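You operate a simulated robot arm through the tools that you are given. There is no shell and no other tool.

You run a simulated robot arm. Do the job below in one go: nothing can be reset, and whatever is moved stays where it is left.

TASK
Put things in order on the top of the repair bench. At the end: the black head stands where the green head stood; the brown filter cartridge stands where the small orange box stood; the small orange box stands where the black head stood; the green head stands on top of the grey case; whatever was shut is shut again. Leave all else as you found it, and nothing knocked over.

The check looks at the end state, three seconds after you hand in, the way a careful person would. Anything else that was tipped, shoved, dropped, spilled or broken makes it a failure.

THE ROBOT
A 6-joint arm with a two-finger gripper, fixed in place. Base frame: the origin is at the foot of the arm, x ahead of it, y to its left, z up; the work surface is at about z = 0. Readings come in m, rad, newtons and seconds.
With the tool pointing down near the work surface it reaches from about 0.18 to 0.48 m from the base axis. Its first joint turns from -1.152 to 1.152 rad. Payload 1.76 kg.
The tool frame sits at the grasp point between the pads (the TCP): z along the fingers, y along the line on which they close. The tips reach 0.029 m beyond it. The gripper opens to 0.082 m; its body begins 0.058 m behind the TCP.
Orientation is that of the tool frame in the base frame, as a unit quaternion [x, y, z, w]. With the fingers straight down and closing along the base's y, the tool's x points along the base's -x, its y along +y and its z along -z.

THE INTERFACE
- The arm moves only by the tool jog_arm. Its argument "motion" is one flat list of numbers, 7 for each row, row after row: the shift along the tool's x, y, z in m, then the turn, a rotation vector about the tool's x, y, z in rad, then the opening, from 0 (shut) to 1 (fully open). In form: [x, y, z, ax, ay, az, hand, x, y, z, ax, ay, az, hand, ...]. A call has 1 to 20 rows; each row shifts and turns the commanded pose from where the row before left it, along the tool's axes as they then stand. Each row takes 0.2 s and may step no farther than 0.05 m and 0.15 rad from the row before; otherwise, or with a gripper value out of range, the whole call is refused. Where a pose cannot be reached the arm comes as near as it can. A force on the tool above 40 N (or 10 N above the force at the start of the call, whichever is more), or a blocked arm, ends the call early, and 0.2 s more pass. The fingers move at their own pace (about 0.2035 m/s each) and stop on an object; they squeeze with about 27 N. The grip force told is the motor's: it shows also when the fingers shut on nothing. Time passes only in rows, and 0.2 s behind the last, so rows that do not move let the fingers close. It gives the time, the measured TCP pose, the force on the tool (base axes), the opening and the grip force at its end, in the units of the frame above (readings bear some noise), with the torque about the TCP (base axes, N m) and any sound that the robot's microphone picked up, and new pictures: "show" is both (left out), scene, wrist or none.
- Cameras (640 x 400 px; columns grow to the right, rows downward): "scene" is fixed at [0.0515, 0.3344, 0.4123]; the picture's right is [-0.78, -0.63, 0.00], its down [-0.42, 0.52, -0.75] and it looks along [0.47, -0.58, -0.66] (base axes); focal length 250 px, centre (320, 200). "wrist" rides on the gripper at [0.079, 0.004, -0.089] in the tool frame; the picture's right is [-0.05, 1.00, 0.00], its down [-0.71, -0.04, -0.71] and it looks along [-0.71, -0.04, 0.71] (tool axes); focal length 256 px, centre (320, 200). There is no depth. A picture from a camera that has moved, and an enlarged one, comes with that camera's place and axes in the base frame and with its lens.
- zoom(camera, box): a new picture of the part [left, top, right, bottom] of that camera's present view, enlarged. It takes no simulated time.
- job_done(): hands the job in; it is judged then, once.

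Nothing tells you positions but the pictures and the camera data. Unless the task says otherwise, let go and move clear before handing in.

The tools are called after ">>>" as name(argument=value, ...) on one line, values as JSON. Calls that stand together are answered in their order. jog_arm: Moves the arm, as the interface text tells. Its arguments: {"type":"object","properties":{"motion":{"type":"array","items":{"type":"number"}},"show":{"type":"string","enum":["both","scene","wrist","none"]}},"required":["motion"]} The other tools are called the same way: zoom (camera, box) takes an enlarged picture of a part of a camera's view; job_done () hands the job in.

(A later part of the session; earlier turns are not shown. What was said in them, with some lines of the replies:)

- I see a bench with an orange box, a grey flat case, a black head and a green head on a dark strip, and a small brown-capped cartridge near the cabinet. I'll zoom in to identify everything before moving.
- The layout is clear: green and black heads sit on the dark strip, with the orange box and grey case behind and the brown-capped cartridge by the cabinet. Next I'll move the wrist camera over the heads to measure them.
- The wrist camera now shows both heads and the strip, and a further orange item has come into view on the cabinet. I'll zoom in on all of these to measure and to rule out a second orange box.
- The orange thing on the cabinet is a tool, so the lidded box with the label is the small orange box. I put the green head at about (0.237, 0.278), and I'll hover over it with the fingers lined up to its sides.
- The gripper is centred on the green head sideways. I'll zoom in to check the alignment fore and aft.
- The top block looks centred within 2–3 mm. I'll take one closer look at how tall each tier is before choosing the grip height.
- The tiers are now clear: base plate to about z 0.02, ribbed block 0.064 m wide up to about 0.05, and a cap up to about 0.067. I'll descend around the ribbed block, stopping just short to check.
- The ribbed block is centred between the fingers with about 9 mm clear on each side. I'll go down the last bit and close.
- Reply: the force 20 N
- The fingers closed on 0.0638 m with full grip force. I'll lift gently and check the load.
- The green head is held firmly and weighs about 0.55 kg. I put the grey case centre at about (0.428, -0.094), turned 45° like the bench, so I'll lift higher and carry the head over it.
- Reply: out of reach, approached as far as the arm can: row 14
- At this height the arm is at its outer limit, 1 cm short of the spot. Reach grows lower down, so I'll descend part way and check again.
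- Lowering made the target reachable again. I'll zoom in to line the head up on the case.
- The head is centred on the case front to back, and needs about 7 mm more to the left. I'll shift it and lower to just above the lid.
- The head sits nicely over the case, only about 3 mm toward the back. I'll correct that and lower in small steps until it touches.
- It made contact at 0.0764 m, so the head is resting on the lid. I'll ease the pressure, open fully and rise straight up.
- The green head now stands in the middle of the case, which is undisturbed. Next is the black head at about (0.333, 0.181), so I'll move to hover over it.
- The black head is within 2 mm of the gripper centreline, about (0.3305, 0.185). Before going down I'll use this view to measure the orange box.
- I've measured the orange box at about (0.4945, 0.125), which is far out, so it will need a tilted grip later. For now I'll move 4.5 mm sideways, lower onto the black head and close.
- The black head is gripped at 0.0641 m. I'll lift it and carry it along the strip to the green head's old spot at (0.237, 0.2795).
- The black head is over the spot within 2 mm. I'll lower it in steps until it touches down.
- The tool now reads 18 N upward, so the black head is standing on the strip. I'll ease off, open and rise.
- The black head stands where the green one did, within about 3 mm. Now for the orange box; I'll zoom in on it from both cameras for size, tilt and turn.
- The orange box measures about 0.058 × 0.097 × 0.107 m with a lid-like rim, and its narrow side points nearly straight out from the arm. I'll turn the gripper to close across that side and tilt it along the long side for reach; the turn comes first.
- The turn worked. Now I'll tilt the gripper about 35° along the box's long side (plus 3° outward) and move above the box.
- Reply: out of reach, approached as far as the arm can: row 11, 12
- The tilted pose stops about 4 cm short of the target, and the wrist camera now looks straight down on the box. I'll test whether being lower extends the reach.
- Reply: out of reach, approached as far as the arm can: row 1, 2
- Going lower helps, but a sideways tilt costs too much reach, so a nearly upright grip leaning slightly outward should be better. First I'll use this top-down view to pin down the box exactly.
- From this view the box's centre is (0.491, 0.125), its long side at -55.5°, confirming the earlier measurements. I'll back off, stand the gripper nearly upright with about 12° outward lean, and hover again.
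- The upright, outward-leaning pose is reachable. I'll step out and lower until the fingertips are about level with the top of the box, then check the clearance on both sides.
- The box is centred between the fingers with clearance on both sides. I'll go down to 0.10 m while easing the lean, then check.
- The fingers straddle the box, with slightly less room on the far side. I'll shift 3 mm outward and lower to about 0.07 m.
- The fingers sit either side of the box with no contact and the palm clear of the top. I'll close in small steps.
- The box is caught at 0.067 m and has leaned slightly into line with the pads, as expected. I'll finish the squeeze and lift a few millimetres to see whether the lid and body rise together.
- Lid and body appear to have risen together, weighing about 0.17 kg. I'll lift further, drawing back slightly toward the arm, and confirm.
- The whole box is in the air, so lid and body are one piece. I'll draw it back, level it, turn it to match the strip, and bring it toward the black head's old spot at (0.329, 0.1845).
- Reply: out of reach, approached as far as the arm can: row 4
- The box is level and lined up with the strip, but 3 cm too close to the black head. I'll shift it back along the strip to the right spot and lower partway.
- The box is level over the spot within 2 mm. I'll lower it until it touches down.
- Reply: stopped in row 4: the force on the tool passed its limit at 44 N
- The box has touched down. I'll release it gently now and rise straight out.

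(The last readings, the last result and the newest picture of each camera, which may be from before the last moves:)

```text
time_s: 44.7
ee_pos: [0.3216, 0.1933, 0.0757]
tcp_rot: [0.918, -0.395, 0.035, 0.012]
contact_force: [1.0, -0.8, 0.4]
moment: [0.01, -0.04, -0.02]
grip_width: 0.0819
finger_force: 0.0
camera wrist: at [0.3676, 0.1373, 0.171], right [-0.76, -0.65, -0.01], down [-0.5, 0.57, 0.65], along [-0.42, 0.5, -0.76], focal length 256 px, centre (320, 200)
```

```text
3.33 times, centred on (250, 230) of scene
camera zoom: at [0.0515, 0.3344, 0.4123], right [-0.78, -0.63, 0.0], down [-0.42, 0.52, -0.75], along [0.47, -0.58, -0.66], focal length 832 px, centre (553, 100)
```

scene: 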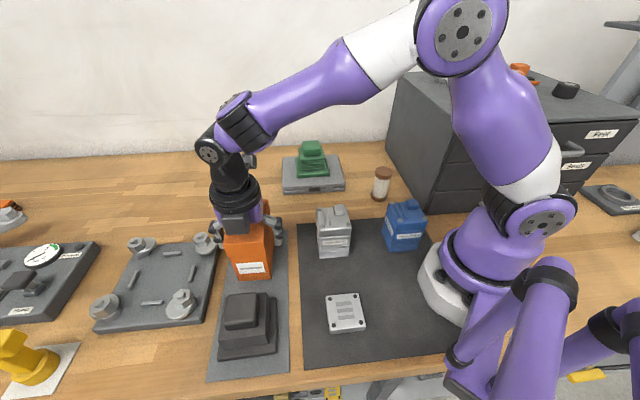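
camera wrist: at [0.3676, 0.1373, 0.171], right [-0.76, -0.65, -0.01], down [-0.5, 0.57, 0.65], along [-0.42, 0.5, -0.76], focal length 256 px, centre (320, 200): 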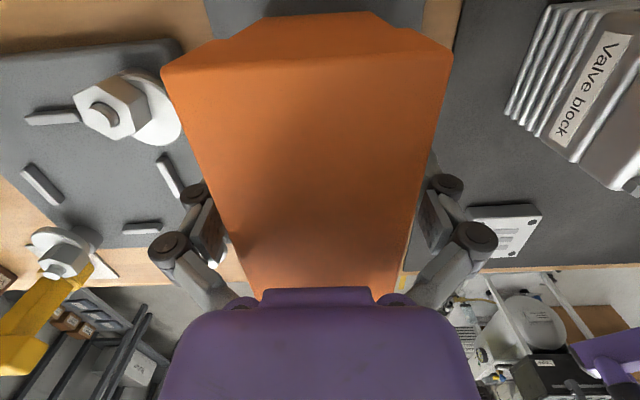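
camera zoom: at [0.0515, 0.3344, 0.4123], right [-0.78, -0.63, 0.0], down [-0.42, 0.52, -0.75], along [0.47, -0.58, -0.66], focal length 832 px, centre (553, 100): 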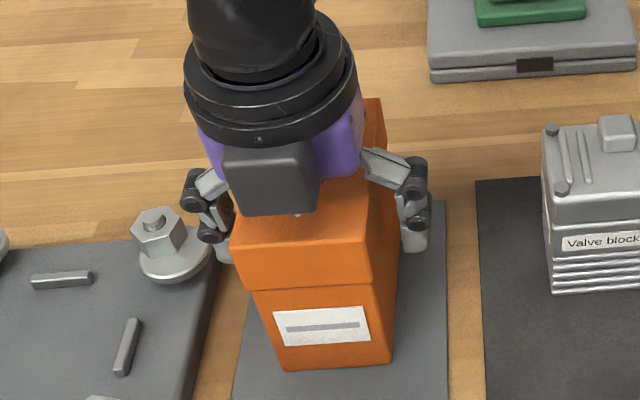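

The box stands still after release. I'll rise straight up clear of it.

>>> jog_arm(motion=[0.0015, 0, -0.0199, 0, 0, 0, 1, 0.0022, 0, -0.0299, 0, 0, 0, 1, 0.0022, 0, -0.0299, 0, 0, 0, 1, 0.0022, 0, -0.0299, 0, 0, 0, 1, 0.0015, 0, -0.0199, 0, 0, 0, 1])

>>> zoom(camera="scene", box=[180, 170, 320, 290])

>>> zoom(camera="scene", box=[340, 120, 460, 260])

```text
time_s: 45.9
ee_pos: [0.3213, 0.194, 0.2061]
tcp_rot: [0.918, -0.395, 0.036, 0.013]
contact_force: [0.4, -0.8, 0.5]
moment: [0.01, 0.0, -0.01]
grip_width: 0.0819
finger_force: 0.1
camera wrist: at [0.3681, 0.1379, 0.3018], right [-0.76, -0.65, -0.01], down [-0.5, 0.57, 0.65], along [-0.42, 0.5, -0.76], focal length 256 px, centre (320, 200)
```

scene: 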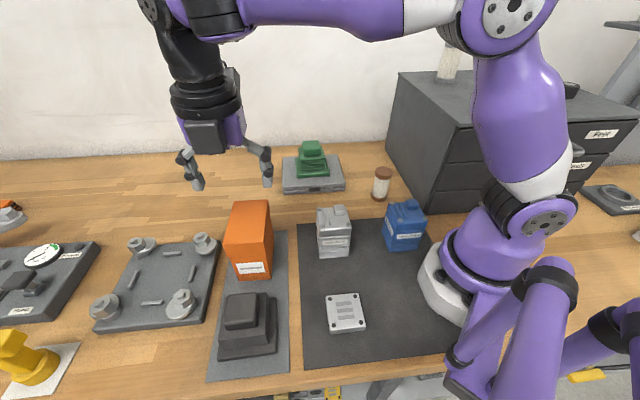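
wrist: 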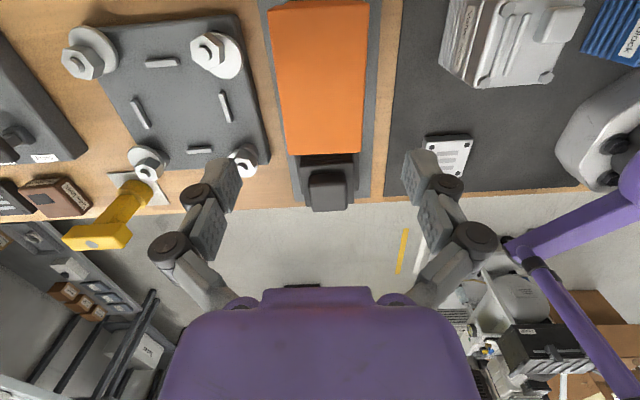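

```text
3.33 times, centred on (250, 230) of scene
camera zoom: at [0.0515, 0.3344, 0.4123], right [-0.78, -0.63, 0.0], down [-0.42, 0.52, -0.75], along [0.47, -0.58, -0.66], focal length 832 px, centre (553, 100)
```

zoom: 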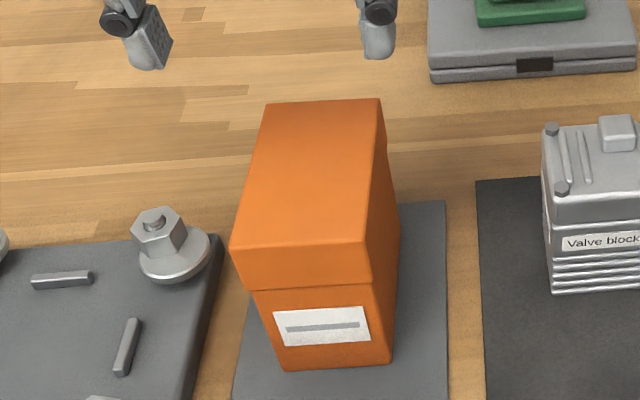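

```text
2.86 times, centred on (400, 190) of scene
camera zoom: at [0.0515, 0.3344, 0.4123], right [-0.78, -0.63, 0.0], down [-0.42, 0.52, -0.75], along [0.47, -0.58, -0.66], focal length 713 px, centre (91, 229)
```

zoom: 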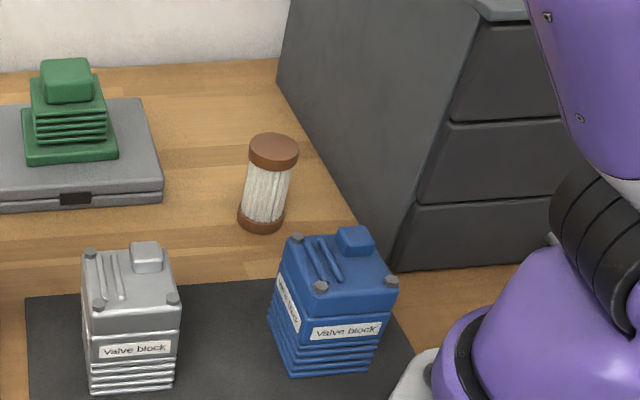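

The orange box stands upright on the black head's old spot. Next is the brown cartridge at about (0.237, -0.134), so I'll straighten the gripper and turn it back to its normal heading first.

>>> jog_arm(motion=[0, 0, 0, 0, -0.0735, 0, 1, 0, 0, 0, 0, 0, 0.1497, 1, 0, 0, 0, 0, 0, 0.1497, 1, 0, 0, 0, 0, 0, 0.1497, 1, 0, 0, 0, 0, 0, 0.1497, 1, 0, 0, 0, 0, 0, 0.1497, 1, 0, 0, 0, 0, 0, 0.1497, 1, 0, 0, 0, 0, 0, 0.1497, 1, 0, 0, 0, 0, 0, 0.1497, 1, 0, 0, 0, 0, 0, 0.1497, 1, 0, 0, 0, 0, 0, 0.1497, 1, 0, 0, 0, 0, 0, 0.1497, 1, 0, 0, 0, 0, 0, 0.1497, 1, 0, 0, 0, 0, 0, 0.1497, 1, 0, 0, 0, 0, 0, 0.1497, 1, 0, 0, 0, 0, 0, 0.1497, 1, 0, 0, 0, 0, 0, 0.1497, 1, 0, 0, 0, 0, 0, 0.1497, 1, 0, 0, 0, 0, 0, 0.1497, 1, 0, 0, 0, 0, 0, 0.1497, 1])

```text
time_s: 50.1
ee_pos: [0.3206, 0.1923, 0.2051]
tcp_rot: [0.256, 0.967, 0.002, 0.002]
contact_force: [1.0, -0.1, -0.6]
moment: [0.02, 0.05, 0.02]
grip_width: 0.082
finger_force: 0.0
camera wrist: at [0.2535, 0.2351, 0.2947], right [0.54, 0.84, 0.0], down [0.59, -0.38, 0.71], along [0.6, -0.38, -0.7], focal length 256 px, centre (320, 200)
```

scene: 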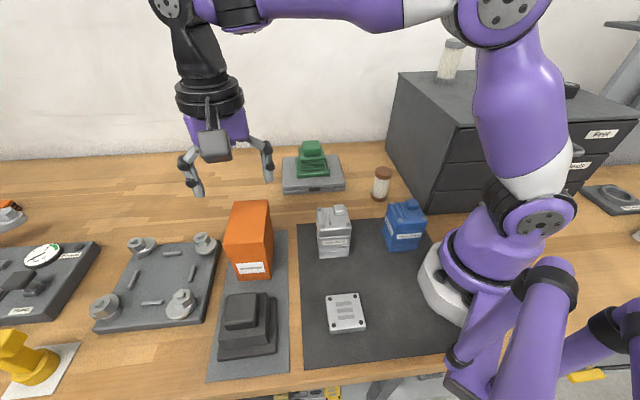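
wrist: 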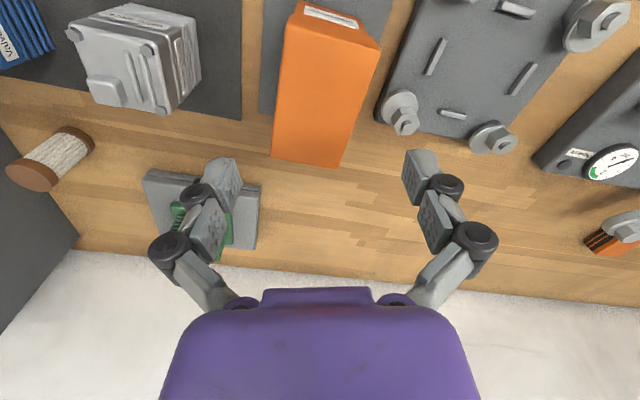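

The gripper is back at its normal heading. Now I'll swing across to above the cartridge.

>>> jog_arm(motion=[-0.0098, -0.0361, 0, 0, 0, 0, 1, -0.0098, -0.0361, 0, 0, 0, 0, 1, -0.0098, -0.0361, 0, 0, 0, 0, 1, -0.0098, -0.0361, 0, 0, 0, 0, 1, -0.0098, -0.0361, 0, 0, 0, 0, 1, -0.0098, -0.0361, 0, 0, 0, 0, 1, -0.0098, -0.0361, 0, 0, 0, 0, 1, -0.0098, -0.0361, 0, 0, 0, 0, 1, -0.0098, -0.0361, 0, 0, 0, 0, 1, 0, 0, 0, 0, 0, 0, 1])

>>> zoom(camera="wrist", box=[220, 0, 420, 160])

```text
time_s: 52.3
ee_pos: [0.2363, -0.1337, 0.2041]
tcp_rot: [0.254, 0.967, 0.001, 0.002]
contact_force: [-0.3, 0.6, 0.2]
moment: [0.01, 0.02, 0.01]
grip_width: 0.0824
finger_force: 0.0
camera wrist: at [0.1683, -0.0915, 0.2936], right [0.54, 0.84, 0.0], down [0.59, -0.38, 0.71], along [0.6, -0.38, -0.7], focal length 256 px, centre (320, 200)
```

scene: 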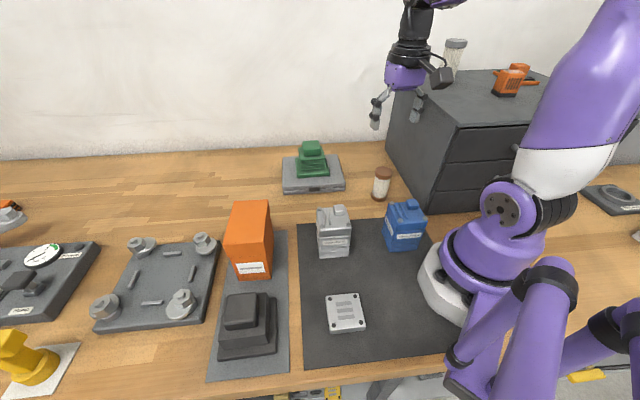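
wrist: 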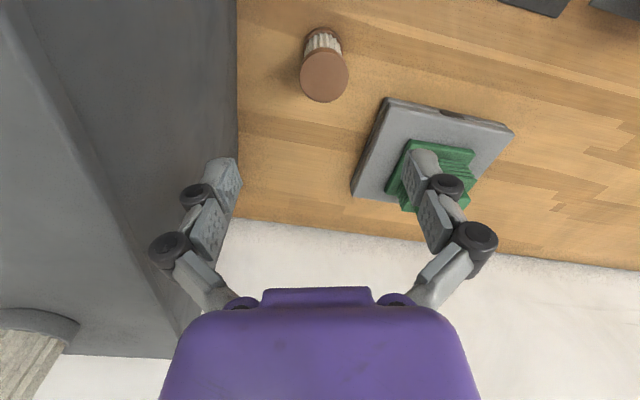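

```text
2.50 times, centred on (320, 80) of wrist
camera zoom: at [0.1683, -0.0915, 0.2936], right [0.54, 0.84, 0.0], down [0.59, -0.38, 0.71], along [0.6, -0.38, -0.7], focal length 640 px, centre (320, 500)
```

zoom: 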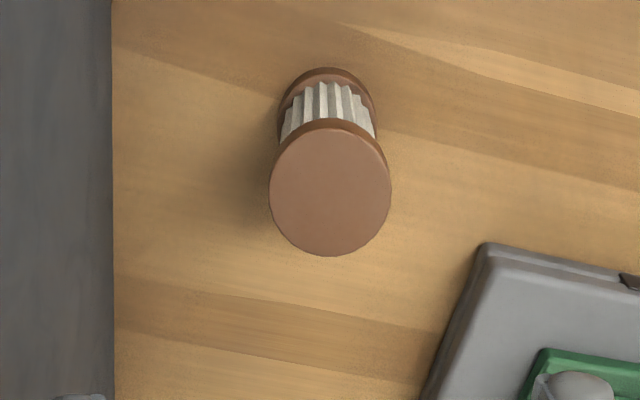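

The cartridge is nearly under the gripper, at about (0.235, -0.131), with some 9 cm to the cabinet wall. I'll add the 12° outward lean needed later for placing, and lower to just above finger engagement.

>>> jog_arm(motion=[0, 0, 0, 0, -0.1047, 0, 1, 0, 0, 0, 0, -0.1047, 0, 1, 0.0077, 0.0006, 0.0324, 0, 0, 0, 1, 0.0077, 0.0006, 0.0324, 0, 0, 0, 1, 0.0077, 0.0006, 0.0324, 0, 0, 0, 1, 0, 0, 0, 0, 0, 0, 1])

>>> zoom(camera="scene", box=[330, 80, 470, 250])

>>> zoom(camera="wrist", box=[200, 0, 440, 220])

```text
time_s: 53.7
ee_pos: [0.2367, -0.1327, 0.1042]
tcp_rot: [0.253, 0.962, -0.025, 0.103]
contact_force: [0.3, -0.4, 0.0]
moment: [0.01, 0.0, -0.01]
grip_width: 0.082
finger_force: 0.0
camera wrist: at [0.1551, -0.0808, 0.1751], right [0.54, 0.84, 0.02], down [0.45, -0.3, 0.84], along [0.71, -0.44, -0.54], focal length 256 px, centre (320, 200)
```

scene: 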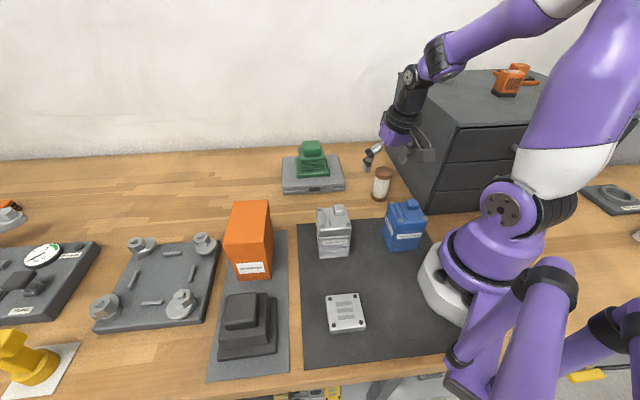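
wrist: 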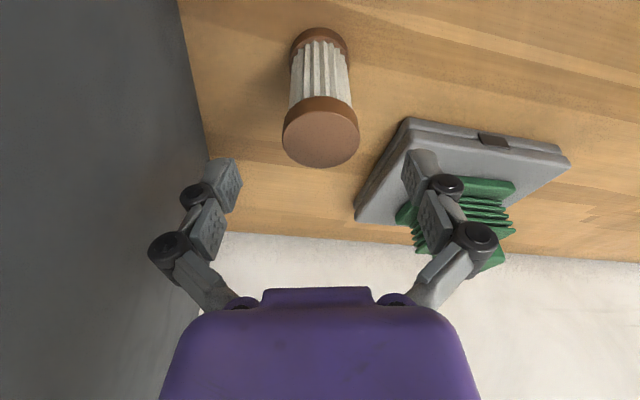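

```text
2.35 times, centred on (400, 165) of scene
camera zoom: at [0.0515, 0.3344, 0.4123], right [-0.78, -0.63, 0.0], down [-0.42, 0.52, -0.75], along [0.47, -0.58, -0.66], focal length 587 px, centre (132, 282)
```

zoom: 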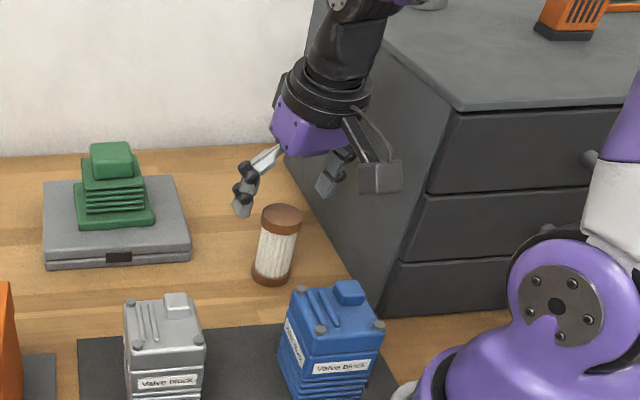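

```text
1.82 times, centred on (320, 110) of wrist
camera zoom: at [0.1551, -0.0808, 0.1751], right [0.54, 0.84, 0.02], down [0.45, -0.3, 0.84], along [0.71, -0.44, -0.54], focal length 465 px, centre (320, 364)
```

zoom: 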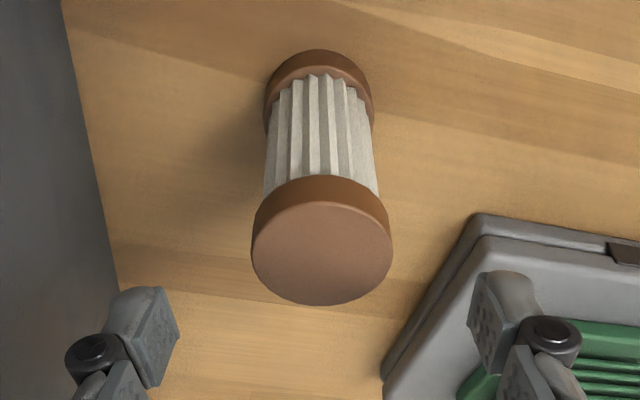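

The cartridge is centred between the fingers, and the camera is clear of the blue block. I'll lower around it to mid height.

>>> jog_arm(motion=[0.0053, 0, 0.02, 0, 0, 0, 1, 0.0053, 0, 0.02, 0, 0, 0, 1, 0.0052, 0, 0.02, 0, 0, 0, 1, 0, 0, 0, 0, 0, 0, 1])

>>> zoom(camera="scene", box=[330, 80, 470, 250])

```text
time_s: 54.7
ee_pos: [0.2345, -0.1293, 0.0405]
tcp_rot: [0.254, 0.961, -0.025, 0.104]
contact_force: [0.3, -0.6, 0.3]
moment: [0.0, -0.01, 0.01]
grip_width: 0.082
finger_force: 0.0
camera wrist: at [0.1523, -0.0781, 0.1126], right [0.54, 0.84, 0.02], down [0.45, -0.3, 0.84], along [0.71, -0.44, -0.54], focal length 256 px, centre (320, 200)
```

scene: 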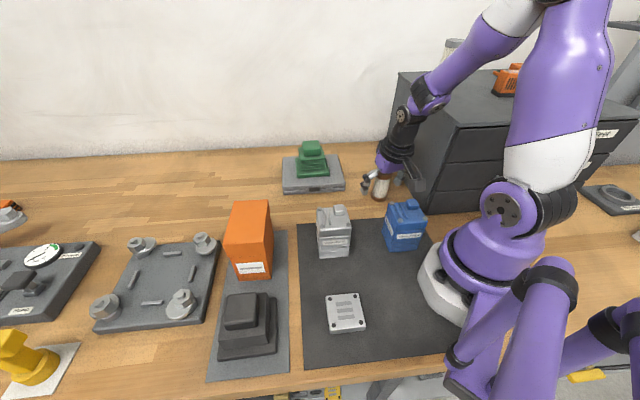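
wrist: 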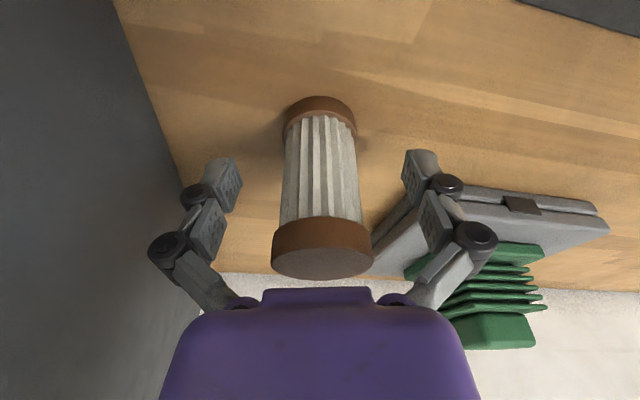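

```text
2.35 times, centred on (400, 165) of scene
camera zoom: at [0.0515, 0.3344, 0.4123], right [-0.78, -0.63, 0.0], down [-0.42, 0.52, -0.75], along [0.47, -0.58, -0.66], focal length 587 px, centre (132, 282)
```

zoom: 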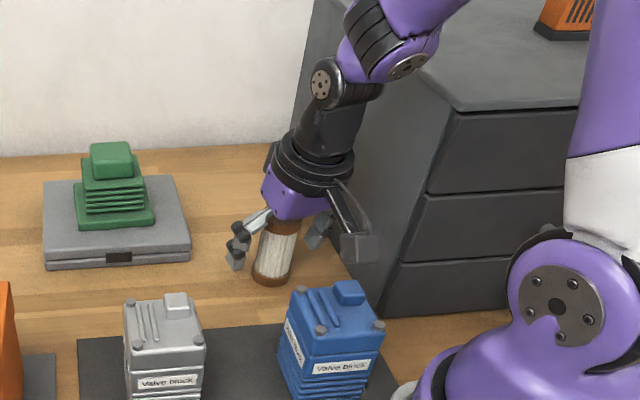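

The cartridge is between the pads with no contact yet. I'll close on it gently.

>>> jog_arm(motion=[0, 0, 0, 0, 0, 0, 0.7, 0, 0, 0, 0, 0, 0, 0.58, 0, 0, 0, 0, 0, 0, 0.52, 0, 0, 0, 0, 0, 0, 0.46, 0, 0, 0, 0, 0, 0, 0.35, 0, 0, 0, 0, 0, 0, 0.3])

>>> zoom(camera="scene", box=[330, 80, 470, 250])

```text
time_s: 56.1
ee_pos: [0.234, -0.1295, 0.0409]
tcp_rot: [0.254, 0.961, -0.026, 0.104]
contact_force: [-1.0, 1.8, 6.0]
moment: [0.01, 0.08, -0.03]
grip_width: 0.0379
finger_force: 26.9
camera wrist: at [0.1524, -0.0782, 0.1128], right [0.54, 0.84, 0.02], down [0.45, -0.3, 0.84], along [0.71, -0.44, -0.54], focal length 256 px, centre (320, 200)
```

scene: 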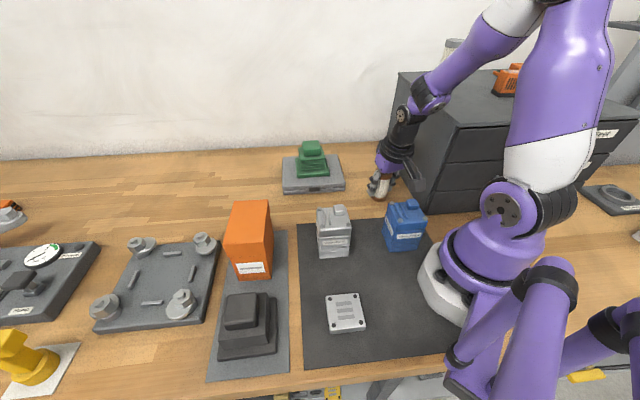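
wrist: 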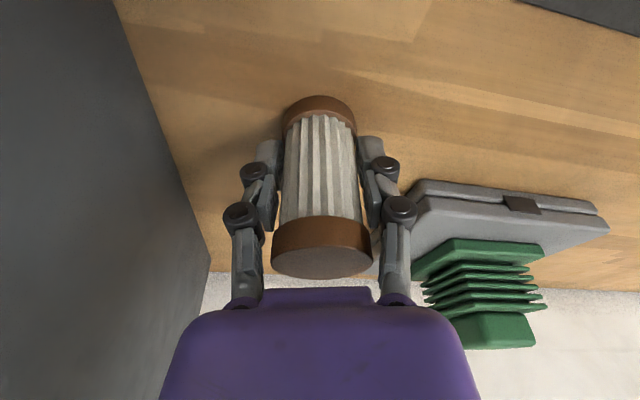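

```text
2.35 times, centred on (400, 165) of scene
camera zoom: at [0.0515, 0.3344, 0.4123], right [-0.78, -0.63, 0.0], down [-0.42, 0.52, -0.75], along [0.47, -0.58, -0.66], focal length 587 px, centre (132, 282)
```

zoom: 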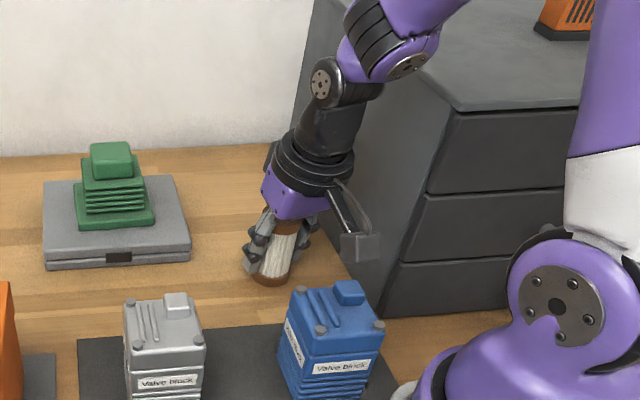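

The cartridge is gripped upright at 0.038 m. I'll lift it, move away from the cabinet, and turn the gripper outward toward the box's old spot.

>>> jog_arm(motion=[-0.0021, 0, -0.0098, 0, 0, 0, 0.3, -0.0062, 0, -0.0293, 0, 0, 0, 0.3, -0.0083, 0, -0.0391, 0, 0, 0, 0.3, -0.0083, 0, -0.0391, 0, 0, 0, 0.3, -0.0083, 0, -0.0391, 0, 0, 0, 0.3, 0.0016, 0.0363, -0.0004, 0, 0, 0, 0.3, 0.0016, 0.0363, -0.0004, 0, 0, 0, 0.3, 0.0016, 0.0363, -0.0004, 0, 0, 0, 0.3, 0.0016, 0.0363, -0.0004, 0, 0, 0, 0.3, 0, 0, 0, -0.0266, 0, -0.1252, 0.3, 0, 0, 0, -0.0266, 0, -0.1252, 0.3, 0, 0, 0, -0.0266, 0, -0.1252, 0.3, 0, 0, 0, -0.0266, 0, -0.1252, 0.3, 0, 0, 0, -0.0266, 0, -0.1252, 0.3, 0, 0, 0, -0.0266, 0, -0.1252, 0.3, 0, 0, 0, 0, 0, 0, 0.3])

>>> zoom(camera="scene", box=[250, 60, 410, 200])

```text
time_s: 59.5
ee_pos: [0.2995, 0.0014, 0.2032]
tcp_rot: [-0.126, 0.986, 0.014, 0.105]
contact_force: [-1.0, -0.1, -0.8]
moment: [-0.01, -0.01, 0.01]
grip_width: 0.0379
finger_force: 26.9
camera wrist: at [0.2044, -0.0194, 0.2746], right [-0.2, 0.98, 0.01], down [0.53, 0.1, 0.84], along [0.82, 0.17, -0.54], focal length 256 px, centre (320, 200)
```

scene: 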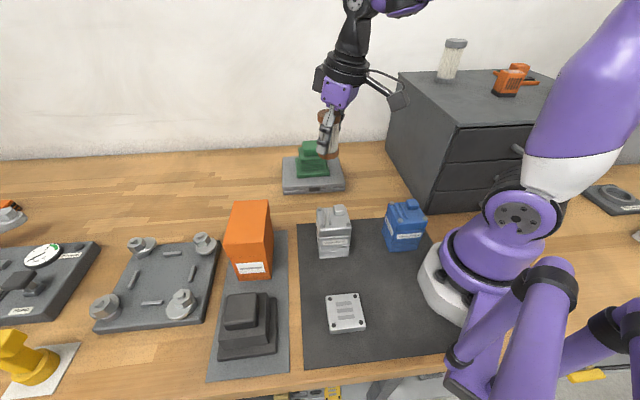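
wrist: 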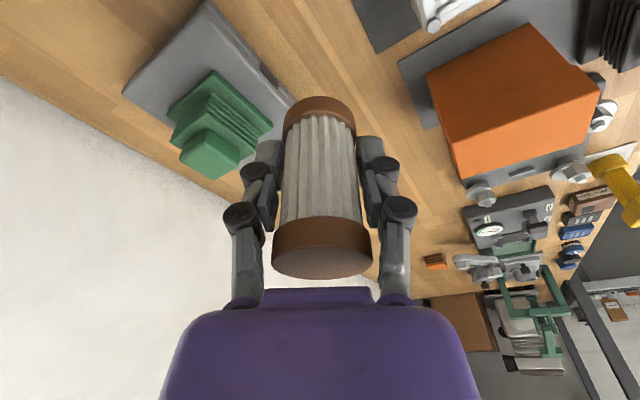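

```text
2.86 times, centred on (330, 130) of scene
camera zoom: at [0.0515, 0.3344, 0.4123], right [-0.78, -0.63, 0.0], down [-0.42, 0.52, -0.75], along [0.47, -0.58, -0.66], focal length 713 px, centre (291, 400)
```

zoom: 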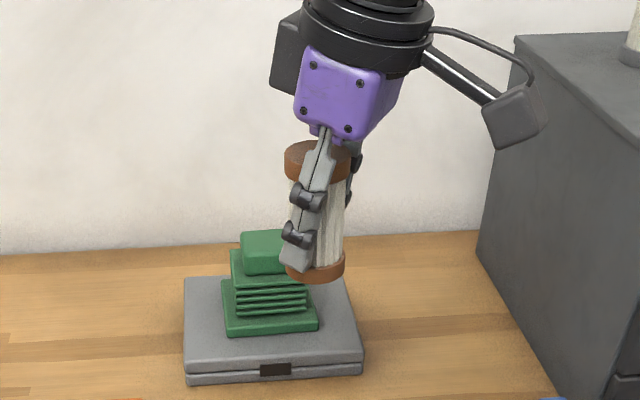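

The cartridge hangs upright in the gripper. I'll carry it to just short of the box's old spot at (0.492, 0.125).

>>> jog_arm(motion=[-0.0273, 0.0144, 0.0187, 0, 0, 0, 0.3, -0.0273, 0.0144, 0.0187, 0, 0, 0, 0.3, -0.0273, 0.0144, 0.0187, 0, 0, 0, 0.3, -0.0273, 0.0144, 0.0187, 0, 0, 0, 0.3, -0.0273, 0.0144, 0.0187, 0, 0, 0, 0.3, 0, 0, 0, 0, 0, 0, 0.3])

>>> zoom(camera="scene", box=[160, 80, 320, 220])

```text
time_s: 60.9
ee_pos: [0.4295, 0.1068, 0.1384]
tcp_rot: [-0.126, 0.986, 0.013, 0.106]
contact_force: [-0.4, 0.0, -0.4]
moment: [0.02, 0.01, -0.01]
grip_width: 0.0379
finger_force: 27.4
camera wrist: at [0.3348, 0.0862, 0.2097], right [-0.2, 0.98, 0.01], down [0.53, 0.1, 0.84], along [0.82, 0.17, -0.54], focal length 256 px, centre (320, 200)
```

scene: 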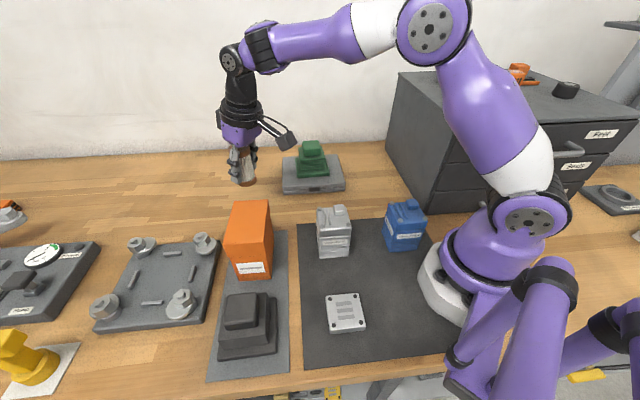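
wrist: 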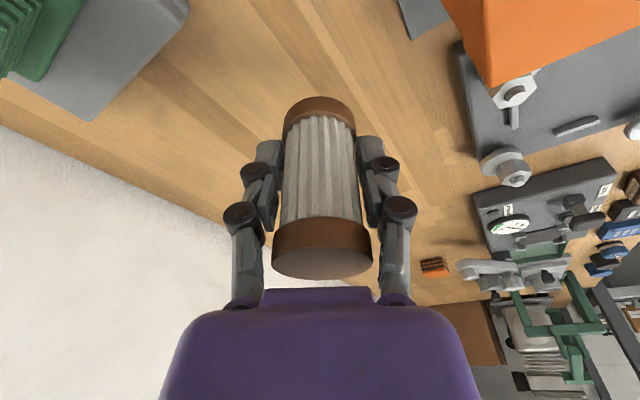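

```text
2.86 times, centred on (240, 150) of scene
camera zoom: at [0.0515, 0.3344, 0.4123], right [-0.78, -0.63, 0.0], down [-0.42, 0.52, -0.75], along [0.47, -0.58, -0.66], focal length 713 px, centre (549, 343)
```

zoom: 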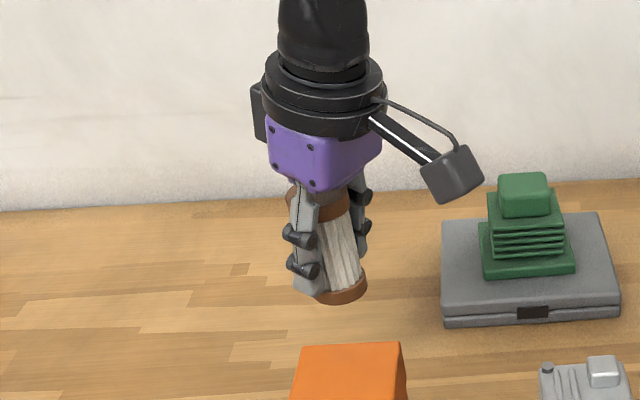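

Everything is clear around the spot. I'll move out and down so the cartridge hovers about 14 mm above the bench.

>>> jog_arm(motion=[-0.0116, 0.00055, 0.0238, 0, 0, 0, 0.3, -0.0116, 0.00055, 0.0238, 0, 0, 0, 0.3, -0.0116, 0.00055, 0.0238, 0, 0, 0, 0.3, -0.0116, 0.00055, 0.0238, 0, 0, 0, 0.3, 0, 0, 0, 0, 0, 0, 0.3])

>>> zoom(camera="scene", box=[160, 110, 320, 250])

```text
time_s: 62.1
ee_pos: [0.4927, 0.127, 0.0574]
tcp_rot: [-0.126, 0.986, 0.013, 0.107]
contact_force: [-0.2, 0.1, -0.2]
moment: [-0.02, -0.02, -0.02]
grip_width: 0.0375
finger_force: 26.4
camera wrist: at [0.3981, 0.1063, 0.1277], right [-0.2, 0.98, 0.01], down [0.53, 0.1, 0.84], along [0.82, 0.17, -0.54], focal length 256 px, centre (320, 200)
```

scene: 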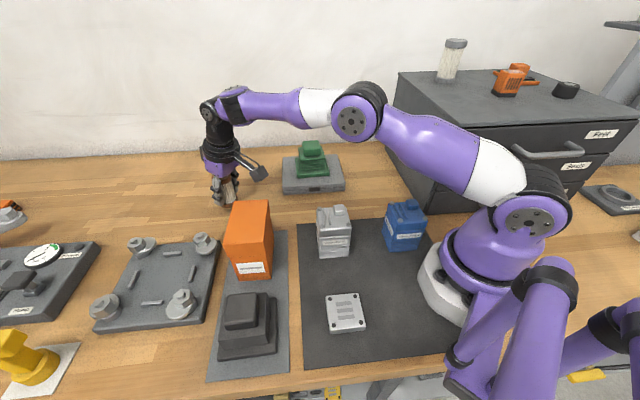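
wrist: 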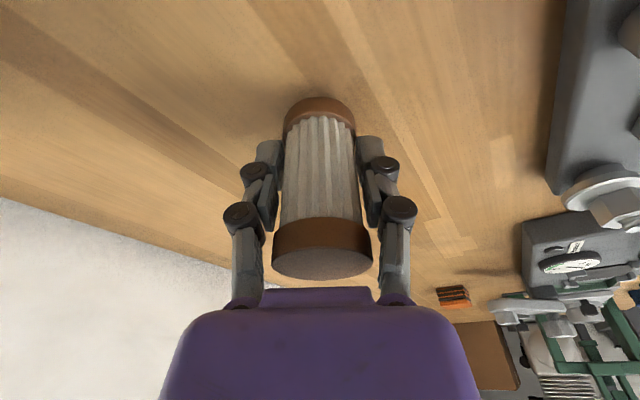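

```text
2.86 times, centred on (240, 180) of scene
camera zoom: at [0.0515, 0.3344, 0.4123], right [-0.78, -0.63, 0.0], down [-0.42, 0.52, -0.75], along [0.47, -0.58, -0.66], focal length 713 px, centre (549, 257)
```

zoom: 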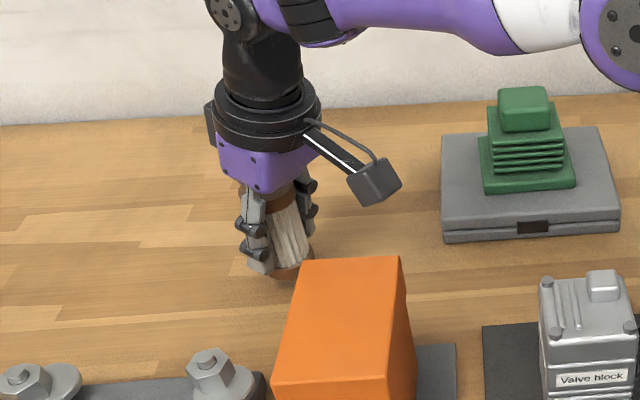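

The cartridge hovers over the spot at (0.4927, 0.127). I'll lower it the last bit in small steps.

>>> jog_arm(motion=[0.0012, -0.001, 0.0059, 0, 0, 0, 0.3, 0.0012, 0, 0.0059, 0, 0, 0, 0.3, 0.0004, 0, 0.002, 0, 0, 0, 0.3], show="none")

```text
time_s: 62.9
ee_pos: [0.4939, 0.1259, 0.0444]
tcp_rot: [-0.126, 0.986, 0.014, 0.106]
contact_force: [-0.1, -0.5, -0.2]
moment: [0.01, 0.03, -0.02]
grip_width: 0.0378
finger_force: 26.7
```

>>> jog_arm(motion=[0.0003, 0, 0.0015, 0, 0, 0, 0.3, 0.0003, 0, 0.0012, 0, 0, 0, 0.3], show="none")

```text
time_s: 63.5
ee_pos: [0.4944, 0.1256, 0.0407]
tcp_rot: [-0.127, 0.986, 0.014, 0.107]
contact_force: [-2.9, -0.4, 6.5]
moment: [0.08, 0.16, 0.02]
grip_width: 0.0377
finger_force: 27.3
```

The cartridge has touched the bench at 0.041 m, the same height as when it was picked up. A quick look to confirm it's upright before letting go.

>>> zoom(camera="scene", box=[180, 130, 280, 220])

>>> zoom(camera="wrist", box=[200, 50, 440, 310])

```text
4.44 times, centred on (230, 175) of scene
camera zoom: at [0.0514, 0.3344, 0.4124], right [-0.78, -0.63, 0.0], down [-0.42, 0.52, -0.75], along [0.47, -0.58, -0.66], focal length 1109 px, centre (720, 311)
```

zoom: 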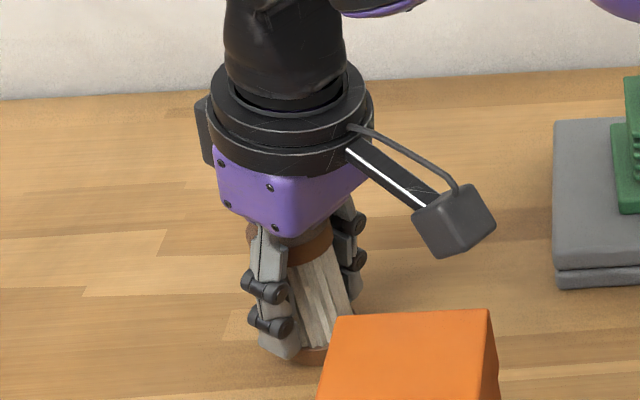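

```text
1.54 times, centred on (320, 180) of wrist
camera zoom: at [0.3992, 0.1058, 0.1125], right [-0.2, 0.98, 0.01], down [0.53, 0.1, 0.84], along [0.82, 0.17, -0.54], focal length 394 px, centre (320, 231)
```

zoom: 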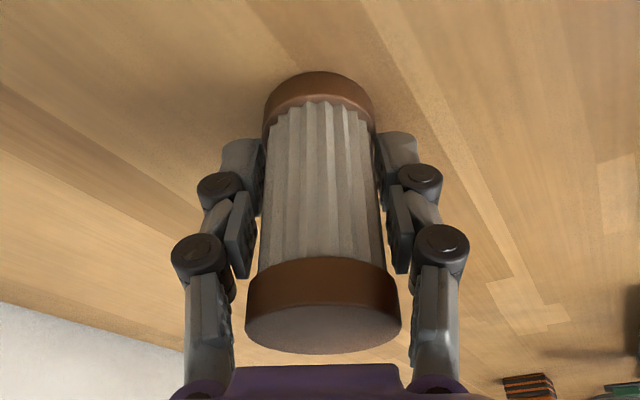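

The cartridge is upright and on the bench. I'll open gradually and draw back and up.

>>> jog_arm(motion=[0, 0, -0.0005, 0, 0, 0, 0.5, 0, 0, 0, 0, 0, 0, 0.6, 0, 0, 0, 0, 0, 0, 0.8, 0, 0, 0, 0, 0, 0, 1, 0, 0, 0, 0, 0, 0, 1])

>>> zoom(camera="wrist", box=[200, 50, 440, 310])

```text
time_s: 64.7
ee_pos: [0.4925, 0.1249, 0.0412]
tcp_rot: [-0.126, 0.986, 0.013, 0.106]
contact_force: [-0.1, -0.3, -1.3]
moment: [0.04, 0.0, 0.0]
grip_width: 0.082
finger_force: 0.1
camera wrist: at [0.3988, 0.1057, 0.1125], right [-0.2, 0.98, 0.01], down [0.53, 0.1, 0.84], along [0.82, 0.17, -0.54], focal length 256 px, centre (320, 200)
```

scene: 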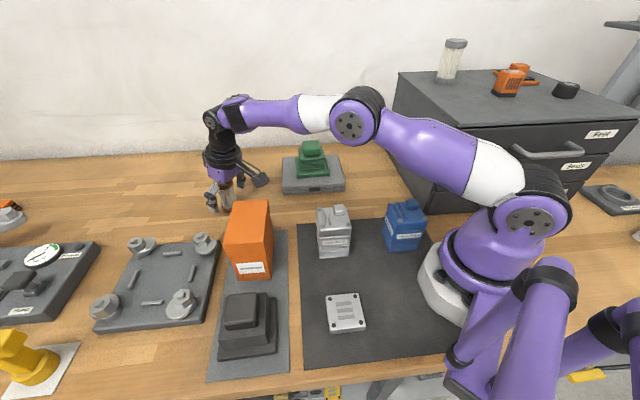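
wrist: 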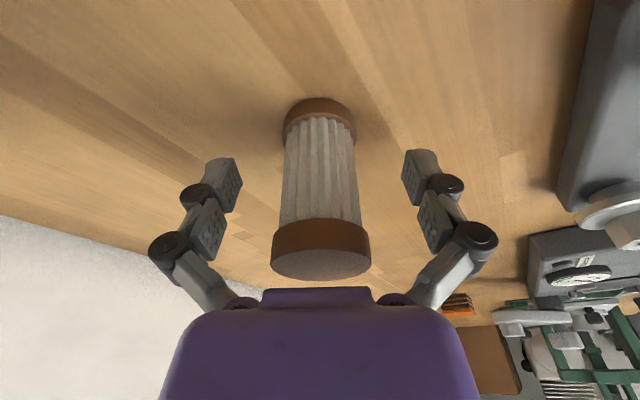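

```text
1.54 times, centred on (320, 180) of wrist
camera zoom: at [0.3988, 0.1057, 0.1125], right [-0.2, 0.98, 0.01], down [0.53, 0.1, 0.84], along [0.82, 0.17, -0.54], focal length 394 px, centre (320, 231)
```

zoom: 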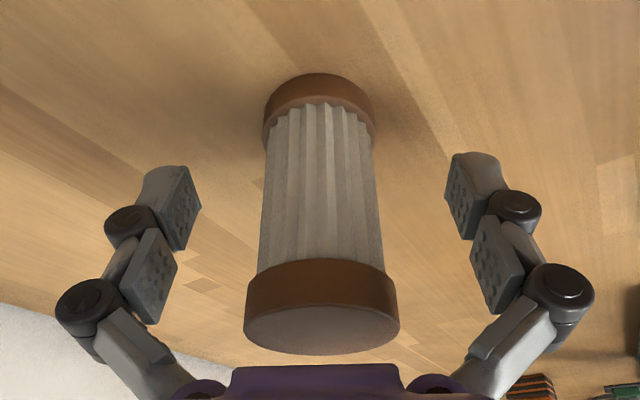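

The cartridge stands free. I'll back away upward and inward.

>>> jog_arm(motion=[0.0018, 0, -0.0157, 0, 0, 0, 1, 0.0036, 0, -0.0314, 0, 0, 0, 1, 0.0036, 0, -0.0314, 0, 0, 0, 1, 0.0133, 0, -0.0335, 0, 0, 0, 1, 0.0133, 0, -0.0335, 0, 0, 0, 1, 0.03, 0, 0, 0, 0, 0, 1, 0.03, 0, 0, 0, 0, 0, 1])

>>> zoom(camera="scene", box=[180, 120, 420, 280])

>>> zoom(camera="scene", box=[180, 220, 420, 400])

```text
time_s: 66.3
ee_pos: [0.3733, 0.0942, 0.1645]
tcp_rot: [-0.125, 0.986, 0.013, 0.106]
contact_force: [0.0, -0.8, 0.8]
moment: [0.01, 0.03, 0.0]
grip_width: 0.082
finger_force: 0.0
camera wrist: at [0.2785, 0.0737, 0.2355], right [-0.2, 0.98, 0.01], down [0.53, 0.1, 0.84], along [0.82, 0.17, -0.54], focal length 256 px, centre (320, 200)
```

scene: 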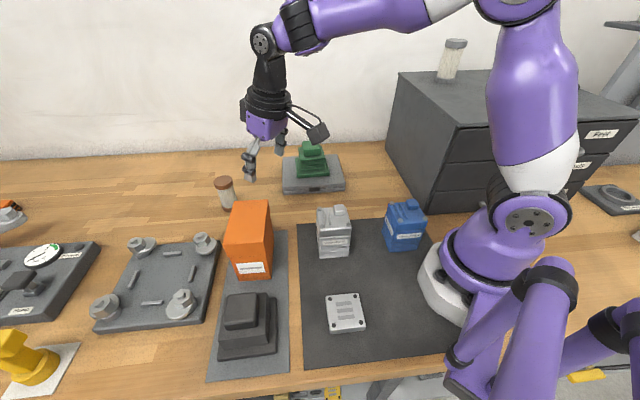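
wrist: 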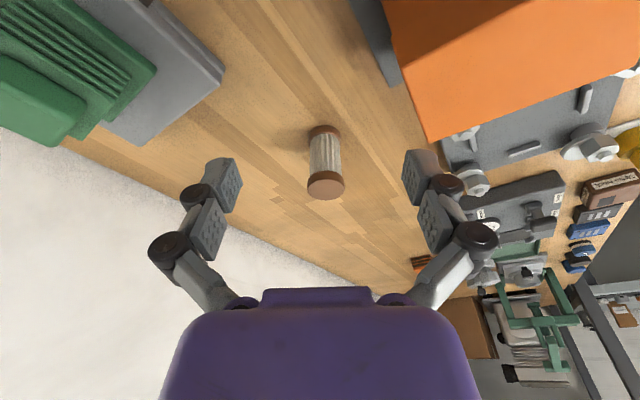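

```text
2.50 times, centred on (300, 200) of scene
camera zoom: at [0.0515, 0.3344, 0.4123], right [-0.78, -0.63, 0.0], down [-0.42, 0.52, -0.75], along [0.47, -0.58, -0.66], focal length 624 px, centre (370, 200)
```

zoom: 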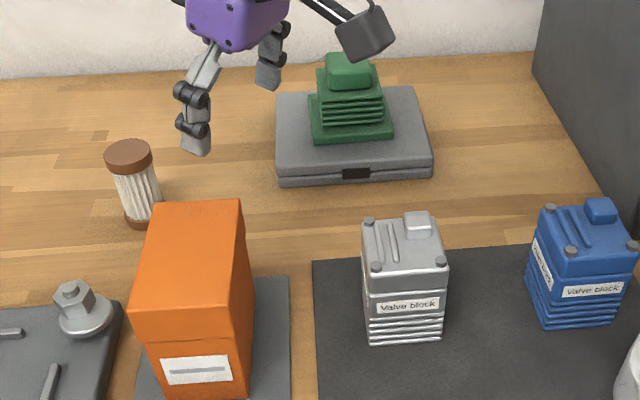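

```text
2.22 times, centred on (300, 310) of scene
camera zoom: at [0.0515, 0.3344, 0.4123], right [-0.78, -0.63, 0.0], down [-0.42, 0.52, -0.75], along [0.47, -0.58, -0.66], focal length 555 px, centre (364, -44)
```

zoom: 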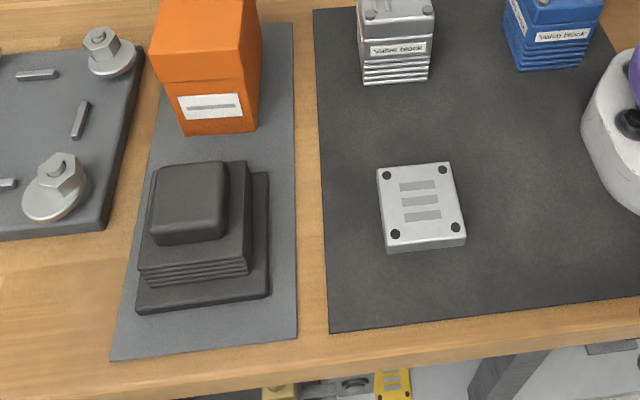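

All four items look placed. I'll take a closer look at where the cartridge stands compared with the box's original footprint, and check the rest of the bench.

>>> zoom(camera="scene", box=[195, 160, 265, 225])

>>> zoom(camera="wrist", box=[240, 80, 420, 240])

>>> zoom(camera="scene", box=[0, 180, 240, 400])

>>> zoom(camera="scene", box=[360, 20, 640, 250])

```text
6.15 times, centred on (230, 192) of scene
camera zoom: at [0.0515, 0.3344, 0.4123], right [-0.78, -0.63, 0.0], down [-0.42, 0.52, -0.75], along [0.47, -0.58, -0.66], focal length 1536 px, centre (874, 246)
```

zoom: 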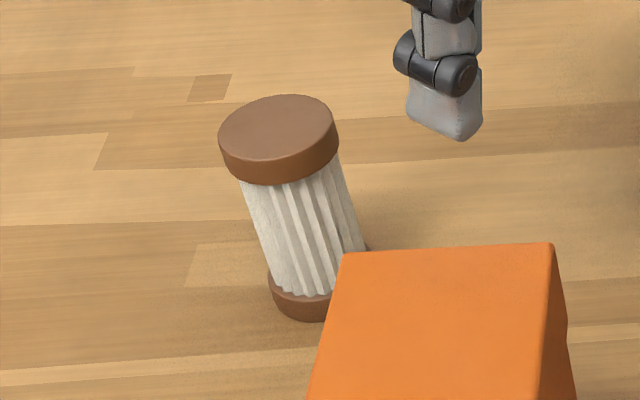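

```text
2.50 times, centred on (330, 160) of wrist
camera zoom: at [0.2785, 0.0737, 0.2355], right [-0.2, 0.98, 0.01], down [0.53, 0.1, 0.84], along [0.82, 0.17, -0.54], focal length 640 px, centre (295, 300)
```

zoom: 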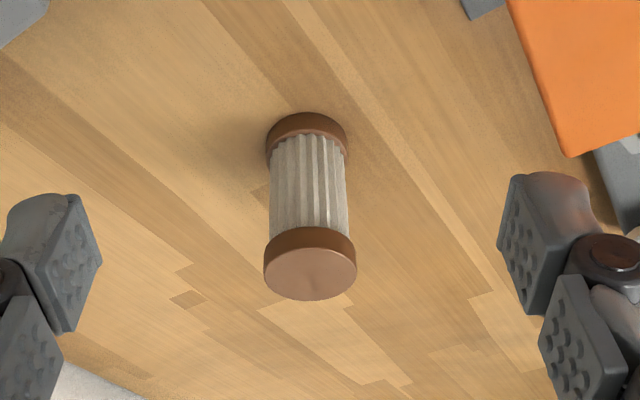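

```text
1.82 times, centred on (120, 290) of scene
camera zoom: at [0.0515, 0.3344, 0.4123], right [-0.78, -0.63, 0.0], down [-0.42, 0.52, -0.75], along [0.47, -0.58, -0.66], focal length 454 px, centre (684, 36)
```

zoom: 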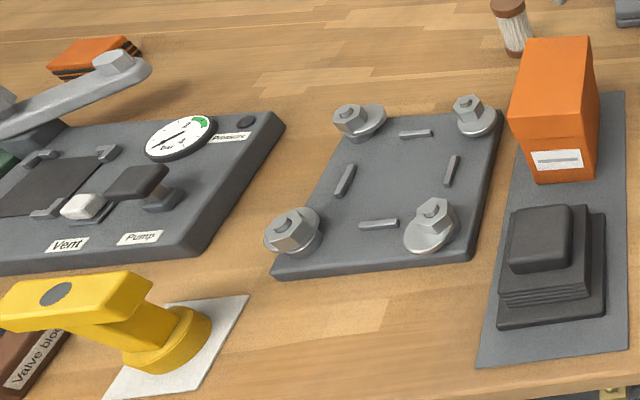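

```text
1.74 times, centred on (500, 135) of scene
camera zoom: at [0.0515, 0.3344, 0.4123], right [-0.78, -0.63, 0.0], down [-0.42, 0.52, -0.75], along [0.47, -0.58, -0.66], focal length 434 px, centre (7, 313)
```

zoom: 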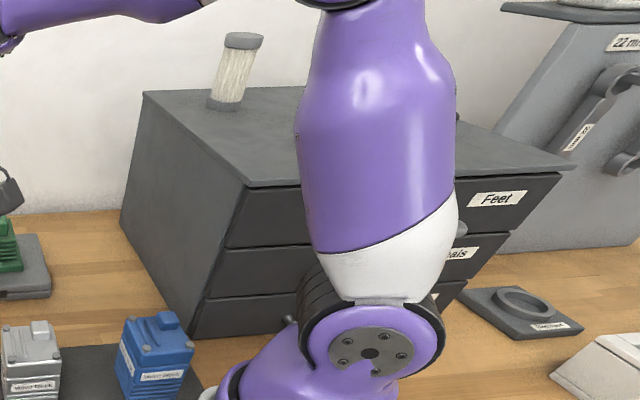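

The cartridge stands within about 7 mm of the box's old centre, and everything else is as it was, drawers and case shut. I'll raise the arm well clear and take a last look.

>>> jog_arm(motion=[0, 0, -0.03, 0, 0, 0, 1, 0, 0, -0.03, 0, 0, 0, 1, 0, 0, 0, 0, 0.1047, 0, 1, 0, 0, 0, 0, 0.1047, 0, 1, 0, 0, 0, 0, 0, 0, 1])

>>> zoom(camera="scene", box=[180, 130, 420, 280])

```text
time_s: 67.5
ee_pos: [0.3595, 0.0923, 0.2212]
tcp_rot: [-0.127, 0.992, 0.001, 0.001]
contact_force: [-0.1, 0.3, -0.1]
moment: [0.03, 0.02, 0.02]
grip_width: 0.0819
finger_force: 0.1
camera wrist: at [0.2826, 0.0766, 0.311], right [-0.2, 0.98, 0.0], down [0.69, 0.14, 0.71], along [0.7, 0.14, -0.7], focal length 256 px, centre (320, 200)
```

scene: 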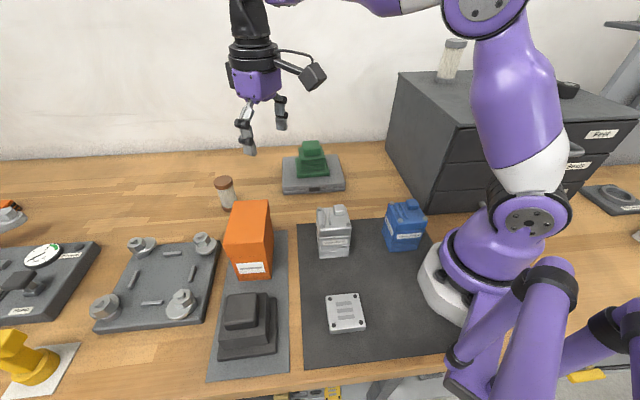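
wrist: 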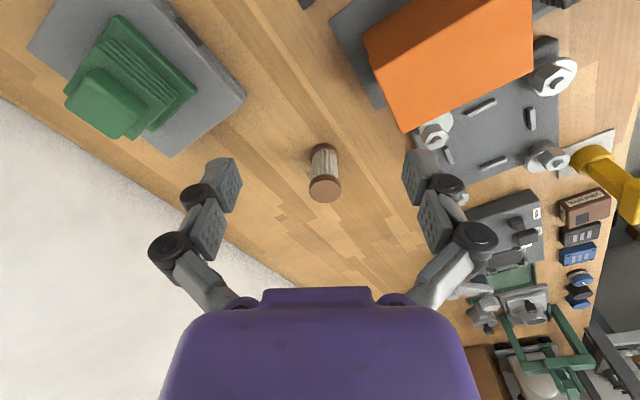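

```text
2.67 times, centred on (300, 205) of scene
camera zoom: at [0.0515, 0.3344, 0.4123], right [-0.78, -0.63, 0.0], down [-0.42, 0.52, -0.75], along [0.47, -0.58, -0.66], focal length 666 px, centre (373, 187)
```

zoom: 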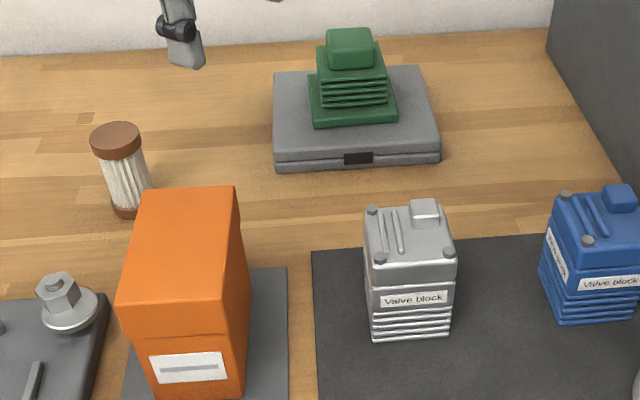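

The final view shows the job complete: green head on the shut grey case, black head on the green head's spot, orange box on the black head's spot, and cartridge upright on the box's spot. The valve blocks and everything else are unmoved and the arm is clear, so I'm handing in.

>>> job_done()

```text
The job is handed in.
```

The job is handed in, and all four things are where you asked. In my last pictures nothing else had moved or tipped.

| Item | Now stands | How close |
|---|---|---|
| Green head | on top of the grey case | centred by eye; the case is still shut |
| Black head | where the green head stood | about 3 mm off |
| Small orange box | where the black head stood | a few mm off; turned about 9° to line up with the strip |
| Brown filter cartridge | where the orange box stood | about 7 mm off; upright |

These distances are my estimates from the camera pictures. I opened nothing: the drawers and the case stayed shut throughout. The arm has let go and is clear of everything.

One row was cut short while I set the orange box down, when the force on the tool passed its limit at 44 N. The box was already touching the strip, and it stayed upright when I let go.
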